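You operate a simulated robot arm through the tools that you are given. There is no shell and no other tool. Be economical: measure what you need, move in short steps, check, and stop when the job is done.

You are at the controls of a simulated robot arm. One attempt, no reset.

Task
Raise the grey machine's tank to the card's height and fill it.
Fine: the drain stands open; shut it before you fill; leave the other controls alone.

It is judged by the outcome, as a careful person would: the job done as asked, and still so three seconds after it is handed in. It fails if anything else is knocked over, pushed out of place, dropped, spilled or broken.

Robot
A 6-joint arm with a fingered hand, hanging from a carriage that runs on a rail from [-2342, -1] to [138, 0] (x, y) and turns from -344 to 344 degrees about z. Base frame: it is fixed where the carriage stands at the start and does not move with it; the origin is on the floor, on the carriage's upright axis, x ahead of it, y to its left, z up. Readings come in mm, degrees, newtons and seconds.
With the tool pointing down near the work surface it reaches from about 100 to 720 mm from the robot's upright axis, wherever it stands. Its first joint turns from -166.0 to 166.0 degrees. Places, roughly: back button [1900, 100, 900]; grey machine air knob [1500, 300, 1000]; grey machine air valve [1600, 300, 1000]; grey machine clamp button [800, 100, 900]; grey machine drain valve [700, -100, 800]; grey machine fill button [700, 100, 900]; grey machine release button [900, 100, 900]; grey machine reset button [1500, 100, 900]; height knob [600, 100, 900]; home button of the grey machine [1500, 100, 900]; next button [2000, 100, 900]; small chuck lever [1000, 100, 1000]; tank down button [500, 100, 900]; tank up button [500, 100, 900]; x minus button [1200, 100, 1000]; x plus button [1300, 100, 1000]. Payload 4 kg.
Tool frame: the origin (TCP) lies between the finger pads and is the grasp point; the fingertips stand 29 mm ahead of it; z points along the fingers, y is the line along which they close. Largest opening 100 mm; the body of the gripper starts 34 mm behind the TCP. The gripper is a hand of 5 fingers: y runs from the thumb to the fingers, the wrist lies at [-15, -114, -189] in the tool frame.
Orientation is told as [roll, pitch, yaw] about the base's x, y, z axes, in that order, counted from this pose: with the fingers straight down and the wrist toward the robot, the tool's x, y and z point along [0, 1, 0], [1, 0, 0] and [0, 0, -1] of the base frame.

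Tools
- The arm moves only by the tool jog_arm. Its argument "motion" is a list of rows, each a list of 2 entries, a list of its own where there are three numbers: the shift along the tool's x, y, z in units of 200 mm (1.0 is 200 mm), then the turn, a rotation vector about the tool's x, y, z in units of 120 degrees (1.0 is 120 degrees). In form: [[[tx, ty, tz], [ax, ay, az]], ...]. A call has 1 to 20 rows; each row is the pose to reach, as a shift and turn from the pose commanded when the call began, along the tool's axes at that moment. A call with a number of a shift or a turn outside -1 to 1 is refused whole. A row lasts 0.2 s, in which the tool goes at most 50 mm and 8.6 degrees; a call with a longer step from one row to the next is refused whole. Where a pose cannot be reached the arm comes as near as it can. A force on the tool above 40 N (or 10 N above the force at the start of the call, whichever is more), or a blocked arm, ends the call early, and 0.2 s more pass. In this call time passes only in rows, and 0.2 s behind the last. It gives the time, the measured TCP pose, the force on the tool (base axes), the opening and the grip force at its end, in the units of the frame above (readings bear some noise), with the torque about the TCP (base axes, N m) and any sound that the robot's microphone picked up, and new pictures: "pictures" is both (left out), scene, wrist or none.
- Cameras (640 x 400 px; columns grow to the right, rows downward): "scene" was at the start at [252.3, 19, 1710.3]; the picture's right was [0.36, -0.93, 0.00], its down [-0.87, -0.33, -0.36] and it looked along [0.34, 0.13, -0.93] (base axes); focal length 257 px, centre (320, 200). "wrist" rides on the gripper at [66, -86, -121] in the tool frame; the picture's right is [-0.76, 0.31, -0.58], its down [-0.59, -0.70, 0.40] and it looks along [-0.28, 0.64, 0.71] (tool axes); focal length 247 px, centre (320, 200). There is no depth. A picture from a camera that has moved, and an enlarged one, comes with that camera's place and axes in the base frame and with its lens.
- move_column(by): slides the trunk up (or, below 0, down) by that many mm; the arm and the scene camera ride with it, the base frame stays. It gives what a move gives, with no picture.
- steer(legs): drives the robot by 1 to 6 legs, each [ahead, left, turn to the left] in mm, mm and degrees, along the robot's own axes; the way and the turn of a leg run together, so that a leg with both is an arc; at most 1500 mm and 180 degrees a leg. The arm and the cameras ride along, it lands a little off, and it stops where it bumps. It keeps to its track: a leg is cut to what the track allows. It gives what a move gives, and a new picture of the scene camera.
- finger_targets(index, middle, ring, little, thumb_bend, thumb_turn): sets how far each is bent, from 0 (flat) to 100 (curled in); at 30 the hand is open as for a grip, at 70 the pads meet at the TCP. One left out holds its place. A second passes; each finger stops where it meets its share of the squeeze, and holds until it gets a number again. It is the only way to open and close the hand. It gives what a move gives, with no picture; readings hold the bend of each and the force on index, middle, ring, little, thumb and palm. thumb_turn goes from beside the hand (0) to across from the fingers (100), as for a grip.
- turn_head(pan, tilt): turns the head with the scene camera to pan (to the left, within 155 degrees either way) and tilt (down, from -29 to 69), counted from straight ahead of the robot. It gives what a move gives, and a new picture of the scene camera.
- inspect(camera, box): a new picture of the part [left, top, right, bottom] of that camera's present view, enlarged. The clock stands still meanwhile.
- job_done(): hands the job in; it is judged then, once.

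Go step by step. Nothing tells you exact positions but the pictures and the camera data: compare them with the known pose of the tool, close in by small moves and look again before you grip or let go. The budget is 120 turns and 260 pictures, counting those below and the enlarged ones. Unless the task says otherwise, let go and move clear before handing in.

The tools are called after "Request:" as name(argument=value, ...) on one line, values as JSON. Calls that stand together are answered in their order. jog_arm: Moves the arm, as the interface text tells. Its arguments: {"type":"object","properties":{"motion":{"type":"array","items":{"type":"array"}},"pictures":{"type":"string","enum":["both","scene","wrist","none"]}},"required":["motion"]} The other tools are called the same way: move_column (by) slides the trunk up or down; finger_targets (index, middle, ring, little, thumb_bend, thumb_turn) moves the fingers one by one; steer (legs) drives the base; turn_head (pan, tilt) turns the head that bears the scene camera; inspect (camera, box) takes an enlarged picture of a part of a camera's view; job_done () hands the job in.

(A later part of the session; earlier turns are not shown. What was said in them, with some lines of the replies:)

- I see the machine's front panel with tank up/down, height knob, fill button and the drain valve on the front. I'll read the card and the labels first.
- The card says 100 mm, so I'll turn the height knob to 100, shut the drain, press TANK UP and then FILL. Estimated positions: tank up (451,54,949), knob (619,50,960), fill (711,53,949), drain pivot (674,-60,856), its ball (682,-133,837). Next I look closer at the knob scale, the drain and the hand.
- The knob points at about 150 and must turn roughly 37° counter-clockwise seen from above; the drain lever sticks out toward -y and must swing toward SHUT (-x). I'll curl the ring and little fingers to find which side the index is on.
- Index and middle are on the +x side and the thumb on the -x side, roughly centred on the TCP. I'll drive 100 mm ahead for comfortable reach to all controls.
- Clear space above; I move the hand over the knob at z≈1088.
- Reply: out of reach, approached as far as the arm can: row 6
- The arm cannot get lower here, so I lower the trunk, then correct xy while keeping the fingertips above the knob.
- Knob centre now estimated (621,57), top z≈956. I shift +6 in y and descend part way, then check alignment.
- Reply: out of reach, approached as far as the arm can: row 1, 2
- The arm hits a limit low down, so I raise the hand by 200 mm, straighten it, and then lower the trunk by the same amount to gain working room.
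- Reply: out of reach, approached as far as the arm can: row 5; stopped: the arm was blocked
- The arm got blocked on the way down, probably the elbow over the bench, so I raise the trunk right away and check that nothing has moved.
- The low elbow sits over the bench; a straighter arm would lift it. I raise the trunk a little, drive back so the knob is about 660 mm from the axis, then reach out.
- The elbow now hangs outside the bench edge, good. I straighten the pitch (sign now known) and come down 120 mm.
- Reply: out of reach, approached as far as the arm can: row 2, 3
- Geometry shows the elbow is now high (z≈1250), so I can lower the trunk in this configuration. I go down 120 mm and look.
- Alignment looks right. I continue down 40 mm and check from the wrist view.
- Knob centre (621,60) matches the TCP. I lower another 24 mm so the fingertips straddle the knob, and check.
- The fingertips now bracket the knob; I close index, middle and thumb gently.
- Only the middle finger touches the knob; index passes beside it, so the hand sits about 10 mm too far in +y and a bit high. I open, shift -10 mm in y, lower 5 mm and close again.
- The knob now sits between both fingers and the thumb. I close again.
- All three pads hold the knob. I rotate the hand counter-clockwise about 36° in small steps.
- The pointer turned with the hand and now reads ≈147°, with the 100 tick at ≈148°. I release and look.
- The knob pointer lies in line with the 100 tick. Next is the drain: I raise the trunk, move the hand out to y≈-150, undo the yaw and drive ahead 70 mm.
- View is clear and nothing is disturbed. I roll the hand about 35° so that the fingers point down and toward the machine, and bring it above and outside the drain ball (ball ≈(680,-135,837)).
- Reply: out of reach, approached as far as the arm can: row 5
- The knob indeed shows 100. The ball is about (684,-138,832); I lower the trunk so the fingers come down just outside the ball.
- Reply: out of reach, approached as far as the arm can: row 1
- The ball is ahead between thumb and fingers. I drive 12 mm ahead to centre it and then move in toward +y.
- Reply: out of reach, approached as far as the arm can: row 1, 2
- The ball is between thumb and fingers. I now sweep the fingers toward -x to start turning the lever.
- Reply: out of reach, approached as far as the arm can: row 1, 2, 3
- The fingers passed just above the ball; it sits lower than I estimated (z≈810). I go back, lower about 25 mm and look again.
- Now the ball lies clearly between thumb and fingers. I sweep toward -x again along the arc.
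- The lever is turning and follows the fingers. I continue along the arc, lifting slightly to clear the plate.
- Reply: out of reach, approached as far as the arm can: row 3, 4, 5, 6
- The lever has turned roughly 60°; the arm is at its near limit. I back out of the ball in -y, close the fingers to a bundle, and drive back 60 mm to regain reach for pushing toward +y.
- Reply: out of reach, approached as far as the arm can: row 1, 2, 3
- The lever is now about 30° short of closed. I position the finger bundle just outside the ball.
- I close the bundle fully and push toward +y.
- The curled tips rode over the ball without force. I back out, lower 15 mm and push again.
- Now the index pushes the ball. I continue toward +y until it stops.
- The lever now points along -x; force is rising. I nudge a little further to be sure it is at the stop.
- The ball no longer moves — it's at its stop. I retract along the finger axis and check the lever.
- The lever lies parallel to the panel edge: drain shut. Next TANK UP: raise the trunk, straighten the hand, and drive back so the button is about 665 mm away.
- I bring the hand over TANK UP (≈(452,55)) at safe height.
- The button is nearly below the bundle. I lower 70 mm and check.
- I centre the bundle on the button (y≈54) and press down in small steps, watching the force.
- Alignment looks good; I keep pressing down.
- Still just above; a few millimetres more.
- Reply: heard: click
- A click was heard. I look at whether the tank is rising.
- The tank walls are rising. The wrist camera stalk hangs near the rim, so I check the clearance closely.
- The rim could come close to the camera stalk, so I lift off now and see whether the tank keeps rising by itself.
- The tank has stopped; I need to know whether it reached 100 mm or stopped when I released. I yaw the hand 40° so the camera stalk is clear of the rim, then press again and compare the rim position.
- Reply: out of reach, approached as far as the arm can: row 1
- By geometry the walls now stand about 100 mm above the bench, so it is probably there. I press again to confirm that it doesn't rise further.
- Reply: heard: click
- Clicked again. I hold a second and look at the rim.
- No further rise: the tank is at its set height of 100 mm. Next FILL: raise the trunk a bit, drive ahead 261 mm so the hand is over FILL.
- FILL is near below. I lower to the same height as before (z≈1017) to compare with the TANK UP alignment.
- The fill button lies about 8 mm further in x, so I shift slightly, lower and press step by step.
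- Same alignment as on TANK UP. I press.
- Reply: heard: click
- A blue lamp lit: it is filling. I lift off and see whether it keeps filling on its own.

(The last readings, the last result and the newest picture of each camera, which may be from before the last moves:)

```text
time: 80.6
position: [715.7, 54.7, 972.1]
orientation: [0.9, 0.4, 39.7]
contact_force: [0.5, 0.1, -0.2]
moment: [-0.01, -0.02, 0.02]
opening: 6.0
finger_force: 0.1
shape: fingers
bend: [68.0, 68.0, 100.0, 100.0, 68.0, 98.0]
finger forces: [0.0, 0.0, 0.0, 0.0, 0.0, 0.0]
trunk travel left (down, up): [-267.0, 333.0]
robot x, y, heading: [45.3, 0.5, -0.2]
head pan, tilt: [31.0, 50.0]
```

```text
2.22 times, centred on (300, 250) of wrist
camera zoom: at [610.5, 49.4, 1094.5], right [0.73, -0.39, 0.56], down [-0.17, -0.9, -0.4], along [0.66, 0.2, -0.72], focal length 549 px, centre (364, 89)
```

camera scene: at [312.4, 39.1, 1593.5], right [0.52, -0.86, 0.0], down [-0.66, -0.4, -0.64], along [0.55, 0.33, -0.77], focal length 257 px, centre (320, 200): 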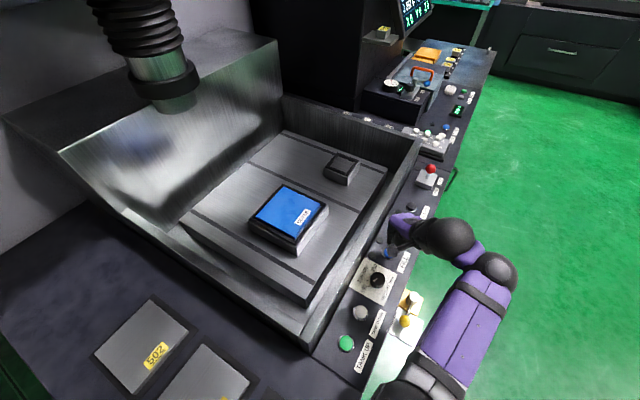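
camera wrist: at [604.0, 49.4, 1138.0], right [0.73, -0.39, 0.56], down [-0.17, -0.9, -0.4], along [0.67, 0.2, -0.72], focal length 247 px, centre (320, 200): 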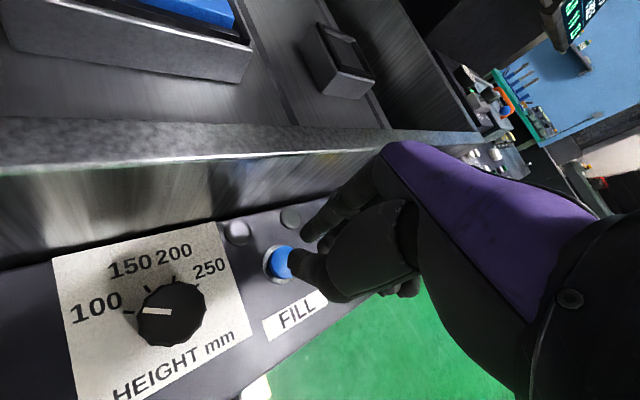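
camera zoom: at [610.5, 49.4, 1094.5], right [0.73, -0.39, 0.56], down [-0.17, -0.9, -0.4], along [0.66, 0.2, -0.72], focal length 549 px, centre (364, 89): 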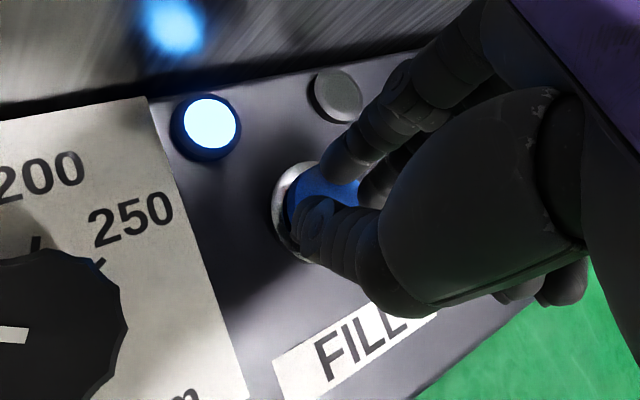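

The lamp stays lit after release, so filling is latched. I raise the hand clear and wait, watching the tank.

Request:
move_column(by=110)

Request:
jog_arm(motion=[[[-0.16, -0.12, 0], [0, 0, 0]], [[-0.32, -0.24, 0], [0, 0, 0]], [[-0.48, -0.36, 0], [0, 0, 0]], [[-0.64, -0.48, 0], [0, 0, 0]], [[-0.72, -0.54, 0], [0, 0, 0]]], pictures="scene")

Request:
inspect(camera="scene", box=[60, 60, 480, 330])

```text
time: 82.0
position: [714.9, 54.7, 1082.6]
orientation: [0.9, 0.3, 39.6]
contact_force: [0.1, -0.7, 0.2]
moment: [-0.01, 0.0, -0.02]
opening: 5.9
finger_force: 0.0
shape: fingers
bend: [68.0, 68.0, 100.0, 100.0, 68.0, 98.0]
finger forces: [0.0, 0.0, 0.0, 0.1, 0.0, 0.0]
trunk travel left (down, up): [-377.0, 223.0]
robot x, y, heading: [44.9, -1.6, -0.0]
head pan, tilt: [31.0, 50.0]
```

```text
time: 83.2
position: [725.3, -125.2, 1082.0]
orientation: [0.8, 0.3, 39.7]
contact_force: [0.2, 0.4, -0.2]
moment: [0.02, 0.05, -0.02]
opening: 6.0
finger_force: 0.1
shape: fingers
bend: [68.0, 68.0, 100.0, 100.0, 68.0, 98.0]
finger forces: [0.0, 0.0, 0.1, 0.0, 0.0, 0.0]
trunk travel left (down, up): [-377.0, 223.0]
robot x, y, heading: [45.1, 0.7, -0.0]
head pan, tilt: [31.0, 50.0]
camera scene: at [312.4, 39.2, 1660.5], right [0.52, -0.86, 0.0], down [-0.66, -0.4, -0.64], along [0.55, 0.33, -0.77], focal length 257 px, centre (320, 200)
```

scene: 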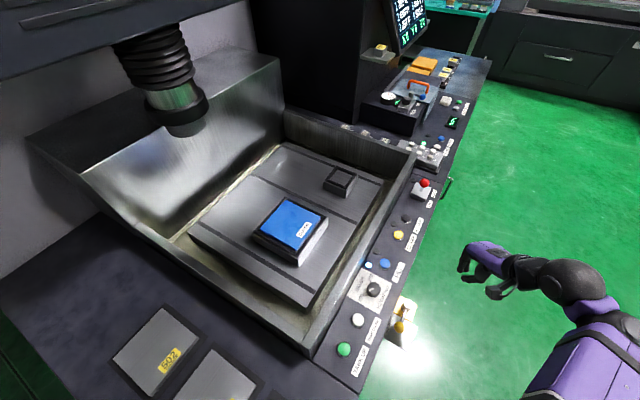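

```text
1.48 times, centred on (270, 195) of scene
camera zoom: at [312.4, 39.2, 1660.5], right [0.52, -0.86, 0.0], down [-0.66, -0.4, -0.64], along [0.55, 0.33, -0.77], focal length 381 px, centre (394, 207)
```

zoom: 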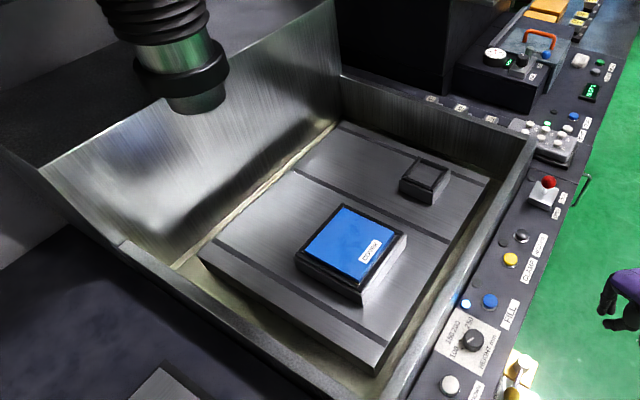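

The fluid is rising around the table. I wait a few seconds.

Request:
jog_arm(motion=[[[0, 0, 0], [0, 0, 0]], [[0, 0, 0], [0, 0, 0]], [[0, 0, 0], [0, 0, 0]], [[0, 0, 0], [0, 0, 0]], [[0, 0, 0], [0, 0, 0]], [[0, 0, 0], [0, 0, 0]], [[0, 0, 0], [0, 0, 0]], [[0, 0, 0], [0, 0, 0]], [[0, 0, 0], [0, 0, 0]], [[0, 0, 0], [0, 0, 0]], [[0, 0, 0], [0, 0, 0]], [[0, 0, 0], [0, 0, 0]], [[0, 0, 0], [0, 0, 0]], [[0, 0, 0], [0, 0, 0]], [[0, 0, 0], [0, 0, 0]], [[0, 0, 0], [0, 0, 0]], [[0, 0, 0], [0, 0, 0]], [[0, 0, 0], [0, 0, 0]], [[0, 0, 0], [0, 0, 0]], [[0, 0, 0], [0, 0, 0]]], pictures="none")

Request:
inspect(camera="scene", box=[60, 60, 480, 330])

```text
time: 87.5
position: [725.7, -125.2, 1081.6]
orientation: [0.9, 0.4, 39.7]
contact_force: [0.4, -0.8, -0.1]
moment: [0.03, -0.02, 0.02]
opening: 6.2
finger_force: 0.1
shape: fingers
bend: [68.0, 68.0, 100.0, 100.0, 68.0, 98.0]
finger forces: [0.0, 0.0, 0.0, 0.0, 0.0, 0.0]
trunk travel left (down, up): [-377.0, 223.0]
robot x, y, heading: [47.1, -0.2, -0.0]
head pan, tilt: [31.0, 50.0]
```

```text
1.48 times, centred on (270, 195) of scene
camera zoom: at [312.4, 39.1, 1660.5], right [0.52, -0.86, 0.0], down [-0.66, -0.4, -0.64], along [0.55, 0.33, -0.77], focal length 381 px, centre (394, 207)
```

zoom: 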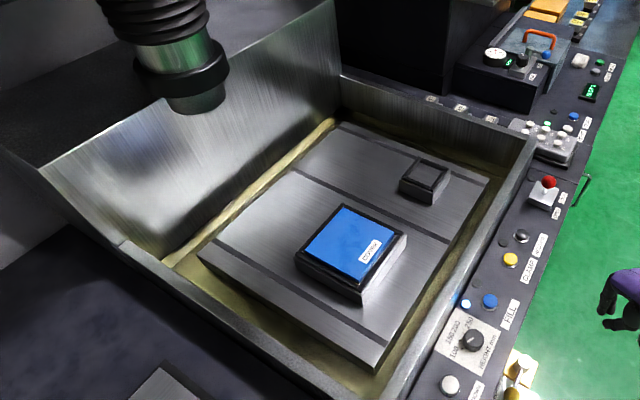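

The level is rising steadily and the lamp is still lit. I keep waiting, checking along the way.

Request:
jog_arm(motion=[[[0, 0, 0], [0, 0, 0]], [[0, 0, 0], [0, 0, 0]], [[0, 0, 0], [0, 0, 0]], [[0, 0, 0], [0, 0, 0]], [[0, 0, 0], [0, 0, 0]], [[0, 0, 0], [0, 0, 0]], [[0, 0, 0], [0, 0, 0]], [[0, 0, 0], [0, 0, 0]], [[0, 0, 0], [0, 0, 0]], [[0, 0, 0], [0, 0, 0]], [[0, 0, 0], [0, 0, 0]], [[0, 0, 0], [0, 0, 0]], [[0, 0, 0], [0, 0, 0]], [[0, 0, 0], [0, 0, 0]], [[0, 0, 0], [0, 0, 0]], [[0, 0, 0], [0, 0, 0]], [[0, 0, 0], [0, 0, 0]], [[0, 0, 0], [0, 0, 0]], [[0, 0, 0], [0, 0, 0]], [[0, 0, 0], [0, 0, 0]]], pictures="none")

Request:
inspect(camera="scene", box=[60, 60, 480, 330])

Request:
jog_arm(motion=[[[0, 0, 0], [0, 0, 0]], [[0, 0, 0], [0, 0, 0]], [[0, 0, 0], [0, 0, 0]], [[0, 0, 0], [0, 0, 0]], [[0, 0, 0], [0, 0, 0]], [[0, 0, 0], [0, 0, 0]], [[0, 0, 0], [0, 0, 0]], [[0, 0, 0], [0, 0, 0]], [[0, 0, 0], [0, 0, 0]], [[0, 0, 0], [0, 0, 0]], [[0, 0, 0], [0, 0, 0]], [[0, 0, 0], [0, 0, 0]], [[0, 0, 0], [0, 0, 0]], [[0, 0, 0], [0, 0, 0]], [[0, 0, 0], [0, 0, 0]], [[0, 0, 0], [0, 0, 0]], [[0, 0, 0], [0, 0, 0]], [[0, 0, 0], [0, 0, 0]], [[0, 0, 0], [0, 0, 0]], [[0, 0, 0], [0, 0, 0]]], pictures="none")

Request:
inspect(camera="scene", box=[60, 60, 480, 330])

```text
time: 91.7
position: [725.3, -125.1, 1079.9]
orientation: [0.8, 0.3, 39.7]
contact_force: [-0.3, -0.2, 0.3]
moment: [-0.03, -0.03, -0.04]
opening: 6.1
finger_force: 0.0
shape: fingers
bend: [68.0, 68.0, 100.0, 100.0, 68.0, 98.0]
finger forces: [0.1, 0.1, 0.0, 0.0, 0.0, 0.0]
trunk travel left (down, up): [-377.0, 223.0]
robot x, y, heading: [46.8, 1.2, 0.5]
head pan, tilt: [31.0, 50.0]
```

```text
1.48 times, centred on (270, 195) of scene
camera zoom: at [312.4, 39.1, 1660.5], right [0.52, -0.86, 0.0], down [-0.66, -0.4, -0.64], along [0.55, 0.33, -0.77], focal length 381 px, centre (394, 207)
```

zoom: 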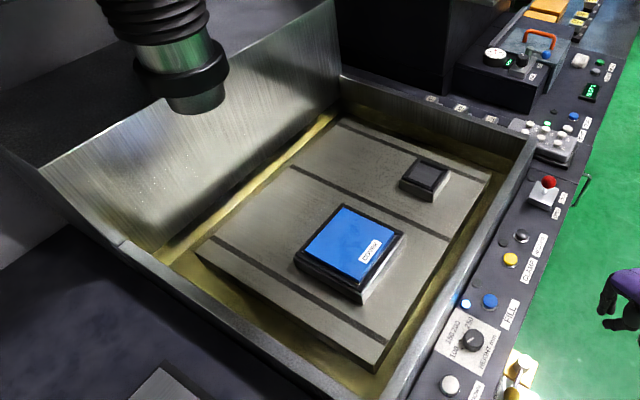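

```text
time: 95.8
position: [725.0, -125.0, 1082.0]
orientation: [0.7, 0.3, 39.5]
contact_force: [0.1, 1.0, 1.0]
moment: [-0.01, -0.03, 0.0]
opening: 6.1
finger_force: 0.1
shape: fingers
bend: [68.0, 68.0, 100.0, 100.0, 68.0, 98.0]
finger forces: [0.0, 0.0, 0.1, 0.0, 0.0, 0.0]
trunk travel left (down, up): [-377.0, 223.0]
robot x, y, heading: [47.4, 1.0, 0.3]
head pan, tilt: [31.0, 50.0]
```

```text
1.48 times, centred on (270, 195) of scene
camera zoom: at [312.4, 39.1, 1660.5], right [0.52, -0.86, 0.0], down [-0.66, -0.4, -0.64], along [0.55, 0.33, -0.77], focal length 381 px, centre (394, 207)
```

zoom: 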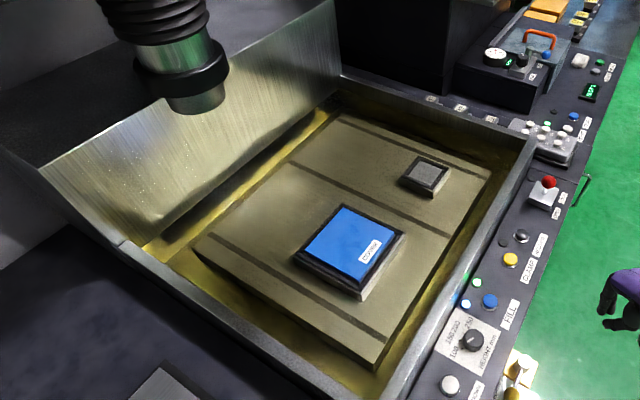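

A second, green lamp lit up, presumably "full"; the fluid covers the table. I check whether the filling stops by itself.

Request:
inspect(camera="scene", box=[350, 220, 430, 290])

Request:
jog_arm(motion=[[[0, 0, 0], [0, 0, 0]], [[0, 0, 0], [0, 0, 0]], [[0, 0, 0], [0, 0, 0]], [[0, 0, 0], [0, 0, 0]], [[0, 0, 0], [0, 0, 0]], [[0, 0, 0], [0, 0, 0]], [[0, 0, 0], [0, 0, 0]], [[0, 0, 0], [0, 0, 0]], [[0, 0, 0], [0, 0, 0]], [[0, 0, 0], [0, 0, 0]]], pictures="none")

Request:
inspect(camera="scene", box=[60, 60, 480, 330])

Request:
inspect(camera="scene", box=[350, 220, 430, 290])

```text
5.71 times, centred on (390, 255) of scene
camera zoom: at [312.4, 39.1, 1660.5], right [0.52, -0.86, 0.0], down [-0.66, -0.4, -0.64], along [0.55, 0.33, -0.77], focal length 1470 px, centre (-80, -114)
```

zoom: 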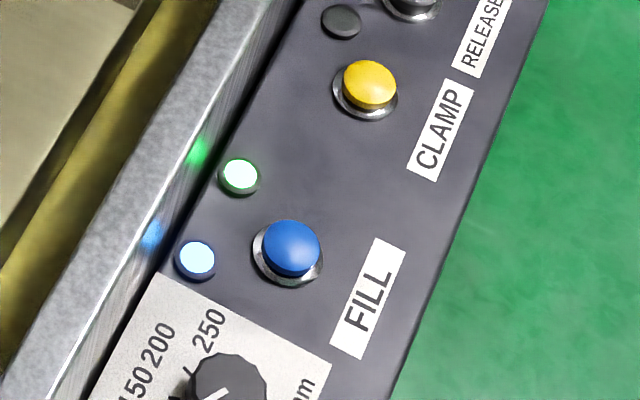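

```text
time: 98.0
position: [725.7, -124.4, 1081.1]
orientation: [0.7, 0.3, 39.5]
contact_force: [-0.7, 0.4, -0.3]
moment: [-0.01, -0.02, 0.0]
opening: 6.0
finger_force: 0.0
shape: fingers
bend: [68.0, 68.0, 100.0, 100.0, 68.0, 98.0]
finger forces: [0.0, 0.1, 0.0, 0.0, 0.0, 0.0]
trunk travel left (down, up): [-377.0, 223.0]
robot x, y, heading: [44.5, -2.8, -0.1]
head pan, tilt: [31.0, 50.0]
```

```text
1.48 times, centred on (270, 195) of scene
camera zoom: at [312.4, 39.1, 1660.5], right [0.52, -0.86, 0.0], down [-0.66, -0.4, -0.64], along [0.55, 0.33, -0.77], focal length 381 px, centre (394, 207)
```

zoom: 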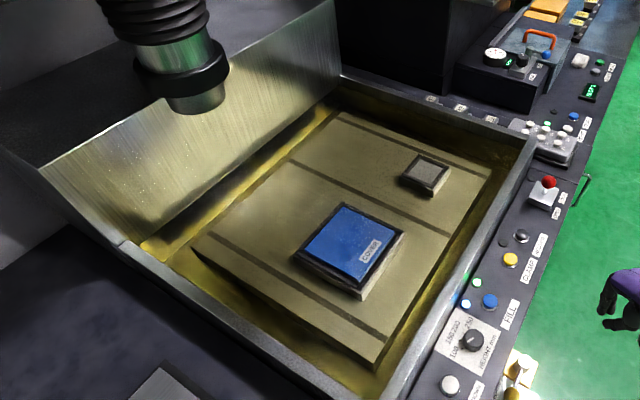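

```text
5.71 times, centred on (390, 255) of scene
camera zoom: at [312.4, 39.1, 1660.5], right [0.52, -0.86, 0.0], down [-0.66, -0.4, -0.64], along [0.55, 0.33, -0.77], focal length 1470 px, centre (-80, -114)
```

zoom: 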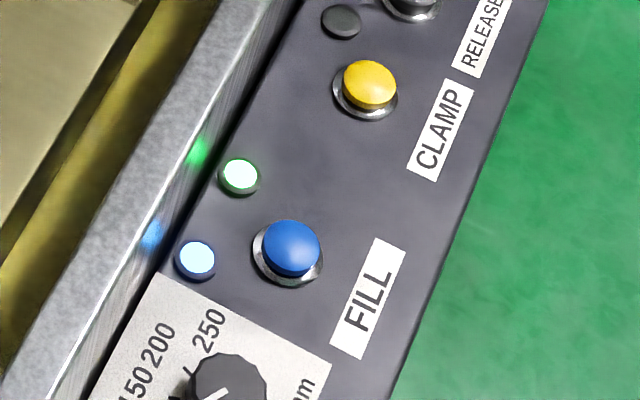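

Green stays lit but the blue pump lamp too; the level may still be rising. I check again after two seconds.

Request:
jog_arm(motion=[[[0, 0, 0], [0, 0, 0]], [[0, 0, 0], [0, 0, 0]], [[0, 0, 0], [0, 0, 0]], [[0, 0, 0], [0, 0, 0]], [[0, 0, 0], [0, 0, 0]], [[0, 0, 0], [0, 0, 0]], [[0, 0, 0], [0, 0, 0]], [[0, 0, 0], [0, 0, 0]]], pictures="none")

Request:
inspect(camera="scene", box=[60, 60, 480, 330])

```text
time: 99.8
position: [726.2, -124.0, 1080.3]
orientation: [0.8, 0.2, 39.6]
contact_force: [-0.7, 0.5, -0.8]
moment: [-0.01, 0.03, -0.02]
opening: 6.2
finger_force: 0.0
shape: fingers
bend: [68.0, 68.0, 100.0, 100.0, 68.0, 98.0]
finger forces: [0.0, 0.0, 0.0, 0.0, 0.0, 0.0]
trunk travel left (down, up): [-377.0, 223.0]
robot x, y, heading: [46.1, 0.5, 0.1]
head pan, tilt: [31.0, 50.0]
```

```text
1.48 times, centred on (270, 195) of scene
camera zoom: at [312.4, 39.1, 1660.5], right [0.52, -0.86, 0.0], down [-0.66, -0.4, -0.64], along [0.55, 0.33, -0.77], focal length 381 px, centre (394, 207)
```

zoom: 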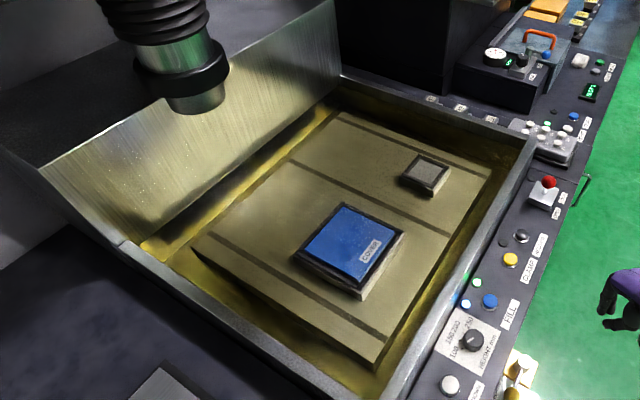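

It looks unchanged since the last picture, so the level seems to have settled. One more longer check, with lever and knob too.

Request:
jog_arm(motion=[[[0, 0, 0], [0, 0, 0]], [[0, 0, 0], [0, 0, 0]], [[0, 0, 0], [0, 0, 0]], [[0, 0, 0], [0, 0, 0]], [[0, 0, 0], [0, 0, 0]], [[0, 0, 0], [0, 0, 0]], [[0, 0, 0], [0, 0, 0]], [[0, 0, 0], [0, 0, 0]], [[0, 0, 0], [0, 0, 0]], [[0, 0, 0], [0, 0, 0]], [[0, 0, 0], [0, 0, 0]], [[0, 0, 0], [0, 0, 0]], [[0, 0, 0], [0, 0, 0]], [[0, 0, 0], [0, 0, 0]], [[0, 0, 0], [0, 0, 0]], [[0, 0, 0], [0, 0, 0]], [[0, 0, 0], [0, 0, 0]], [[0, 0, 0], [0, 0, 0]], [[0, 0, 0], [0, 0, 0]], [[0, 0, 0], [0, 0, 0]]], pictures="none")

Request:
inspect(camera="scene", box=[60, 60, 480, 330])

Request:
inspect(camera="scene", box=[330, 230, 430, 360])

```text
time: 104.0
position: [726.6, -124.8, 1080.7]
orientation: [0.9, 0.3, 39.6]
contact_force: [0.0, -0.6, -0.8]
moment: [-0.02, 0.02, -0.03]
opening: 6.2
finger_force: 0.0
shape: fingers
bend: [68.0, 68.0, 100.0, 100.0, 68.0, 98.0]
finger forces: [0.0, 0.0, 0.0, 0.0, 0.1, 0.0]
trunk travel left (down, up): [-377.0, 223.0]
robot x, y, heading: [46.3, 2.1, 0.1]
head pan, tilt: [31.0, 50.0]
```

```text
1.48 times, centred on (270, 195) of scene
camera zoom: at [312.4, 39.1, 1660.5], right [0.52, -0.86, 0.0], down [-0.66, -0.4, -0.64], along [0.55, 0.33, -0.77], focal length 381 px, centre (394, 207)
```

zoom: 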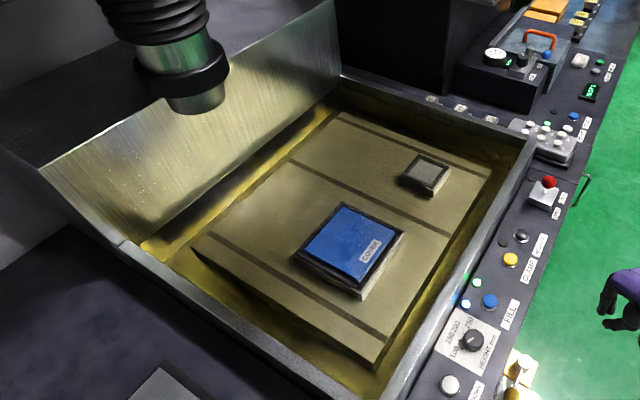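

```text
3.08 times, centred on (380, 295) of scene
camera zoom: at [312.4, 39.1, 1660.5], right [0.52, -0.86, 0.0], down [-0.66, -0.4, -0.64], along [0.55, 0.33, -0.77], focal length 792 px, centre (135, -92)
```

zoom: 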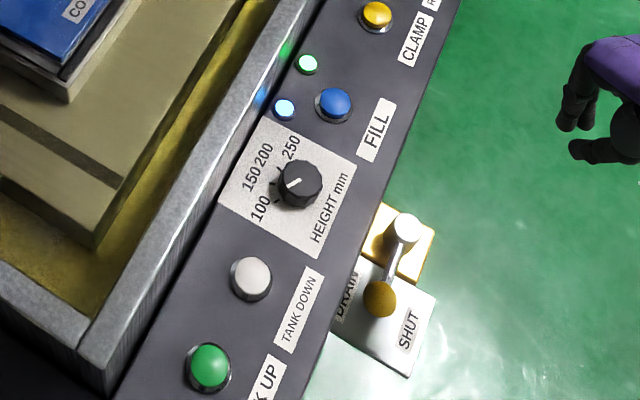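

The level is steady below the rim with the green full lamp lit. The drain is shut, the knob is on 100, the tank is up and the hand is clear. I hand in the job.

Request:
job_done()

```text
The job is handed in.
```

The job is handed in: the height knob is on the card's 100 mm, the tank is raised and full, and the drain was shut before I filled.

- **Height:** I turned the knob from 150 to 100 and pressed TANK UP. I pressed it a second time to check, and the tank rose no further. From the pictures the walls stand about 100 mm above the bench.
- **Drain:** The lever is turned to its stop, parallel to the panel edge, which I took as the shut position.
- **Fill:** The fluid covers the table and stays below the rim, and the level stayed steady for several seconds. The green lamp, which I took to mean full, is lit. The blue lamp that came on with FILL was still lit when I handed in.

While I was positioning over the knob, the arm was blocked once on the way down, probably touching the bench. I saw nothing moved or knocked over afterwards.
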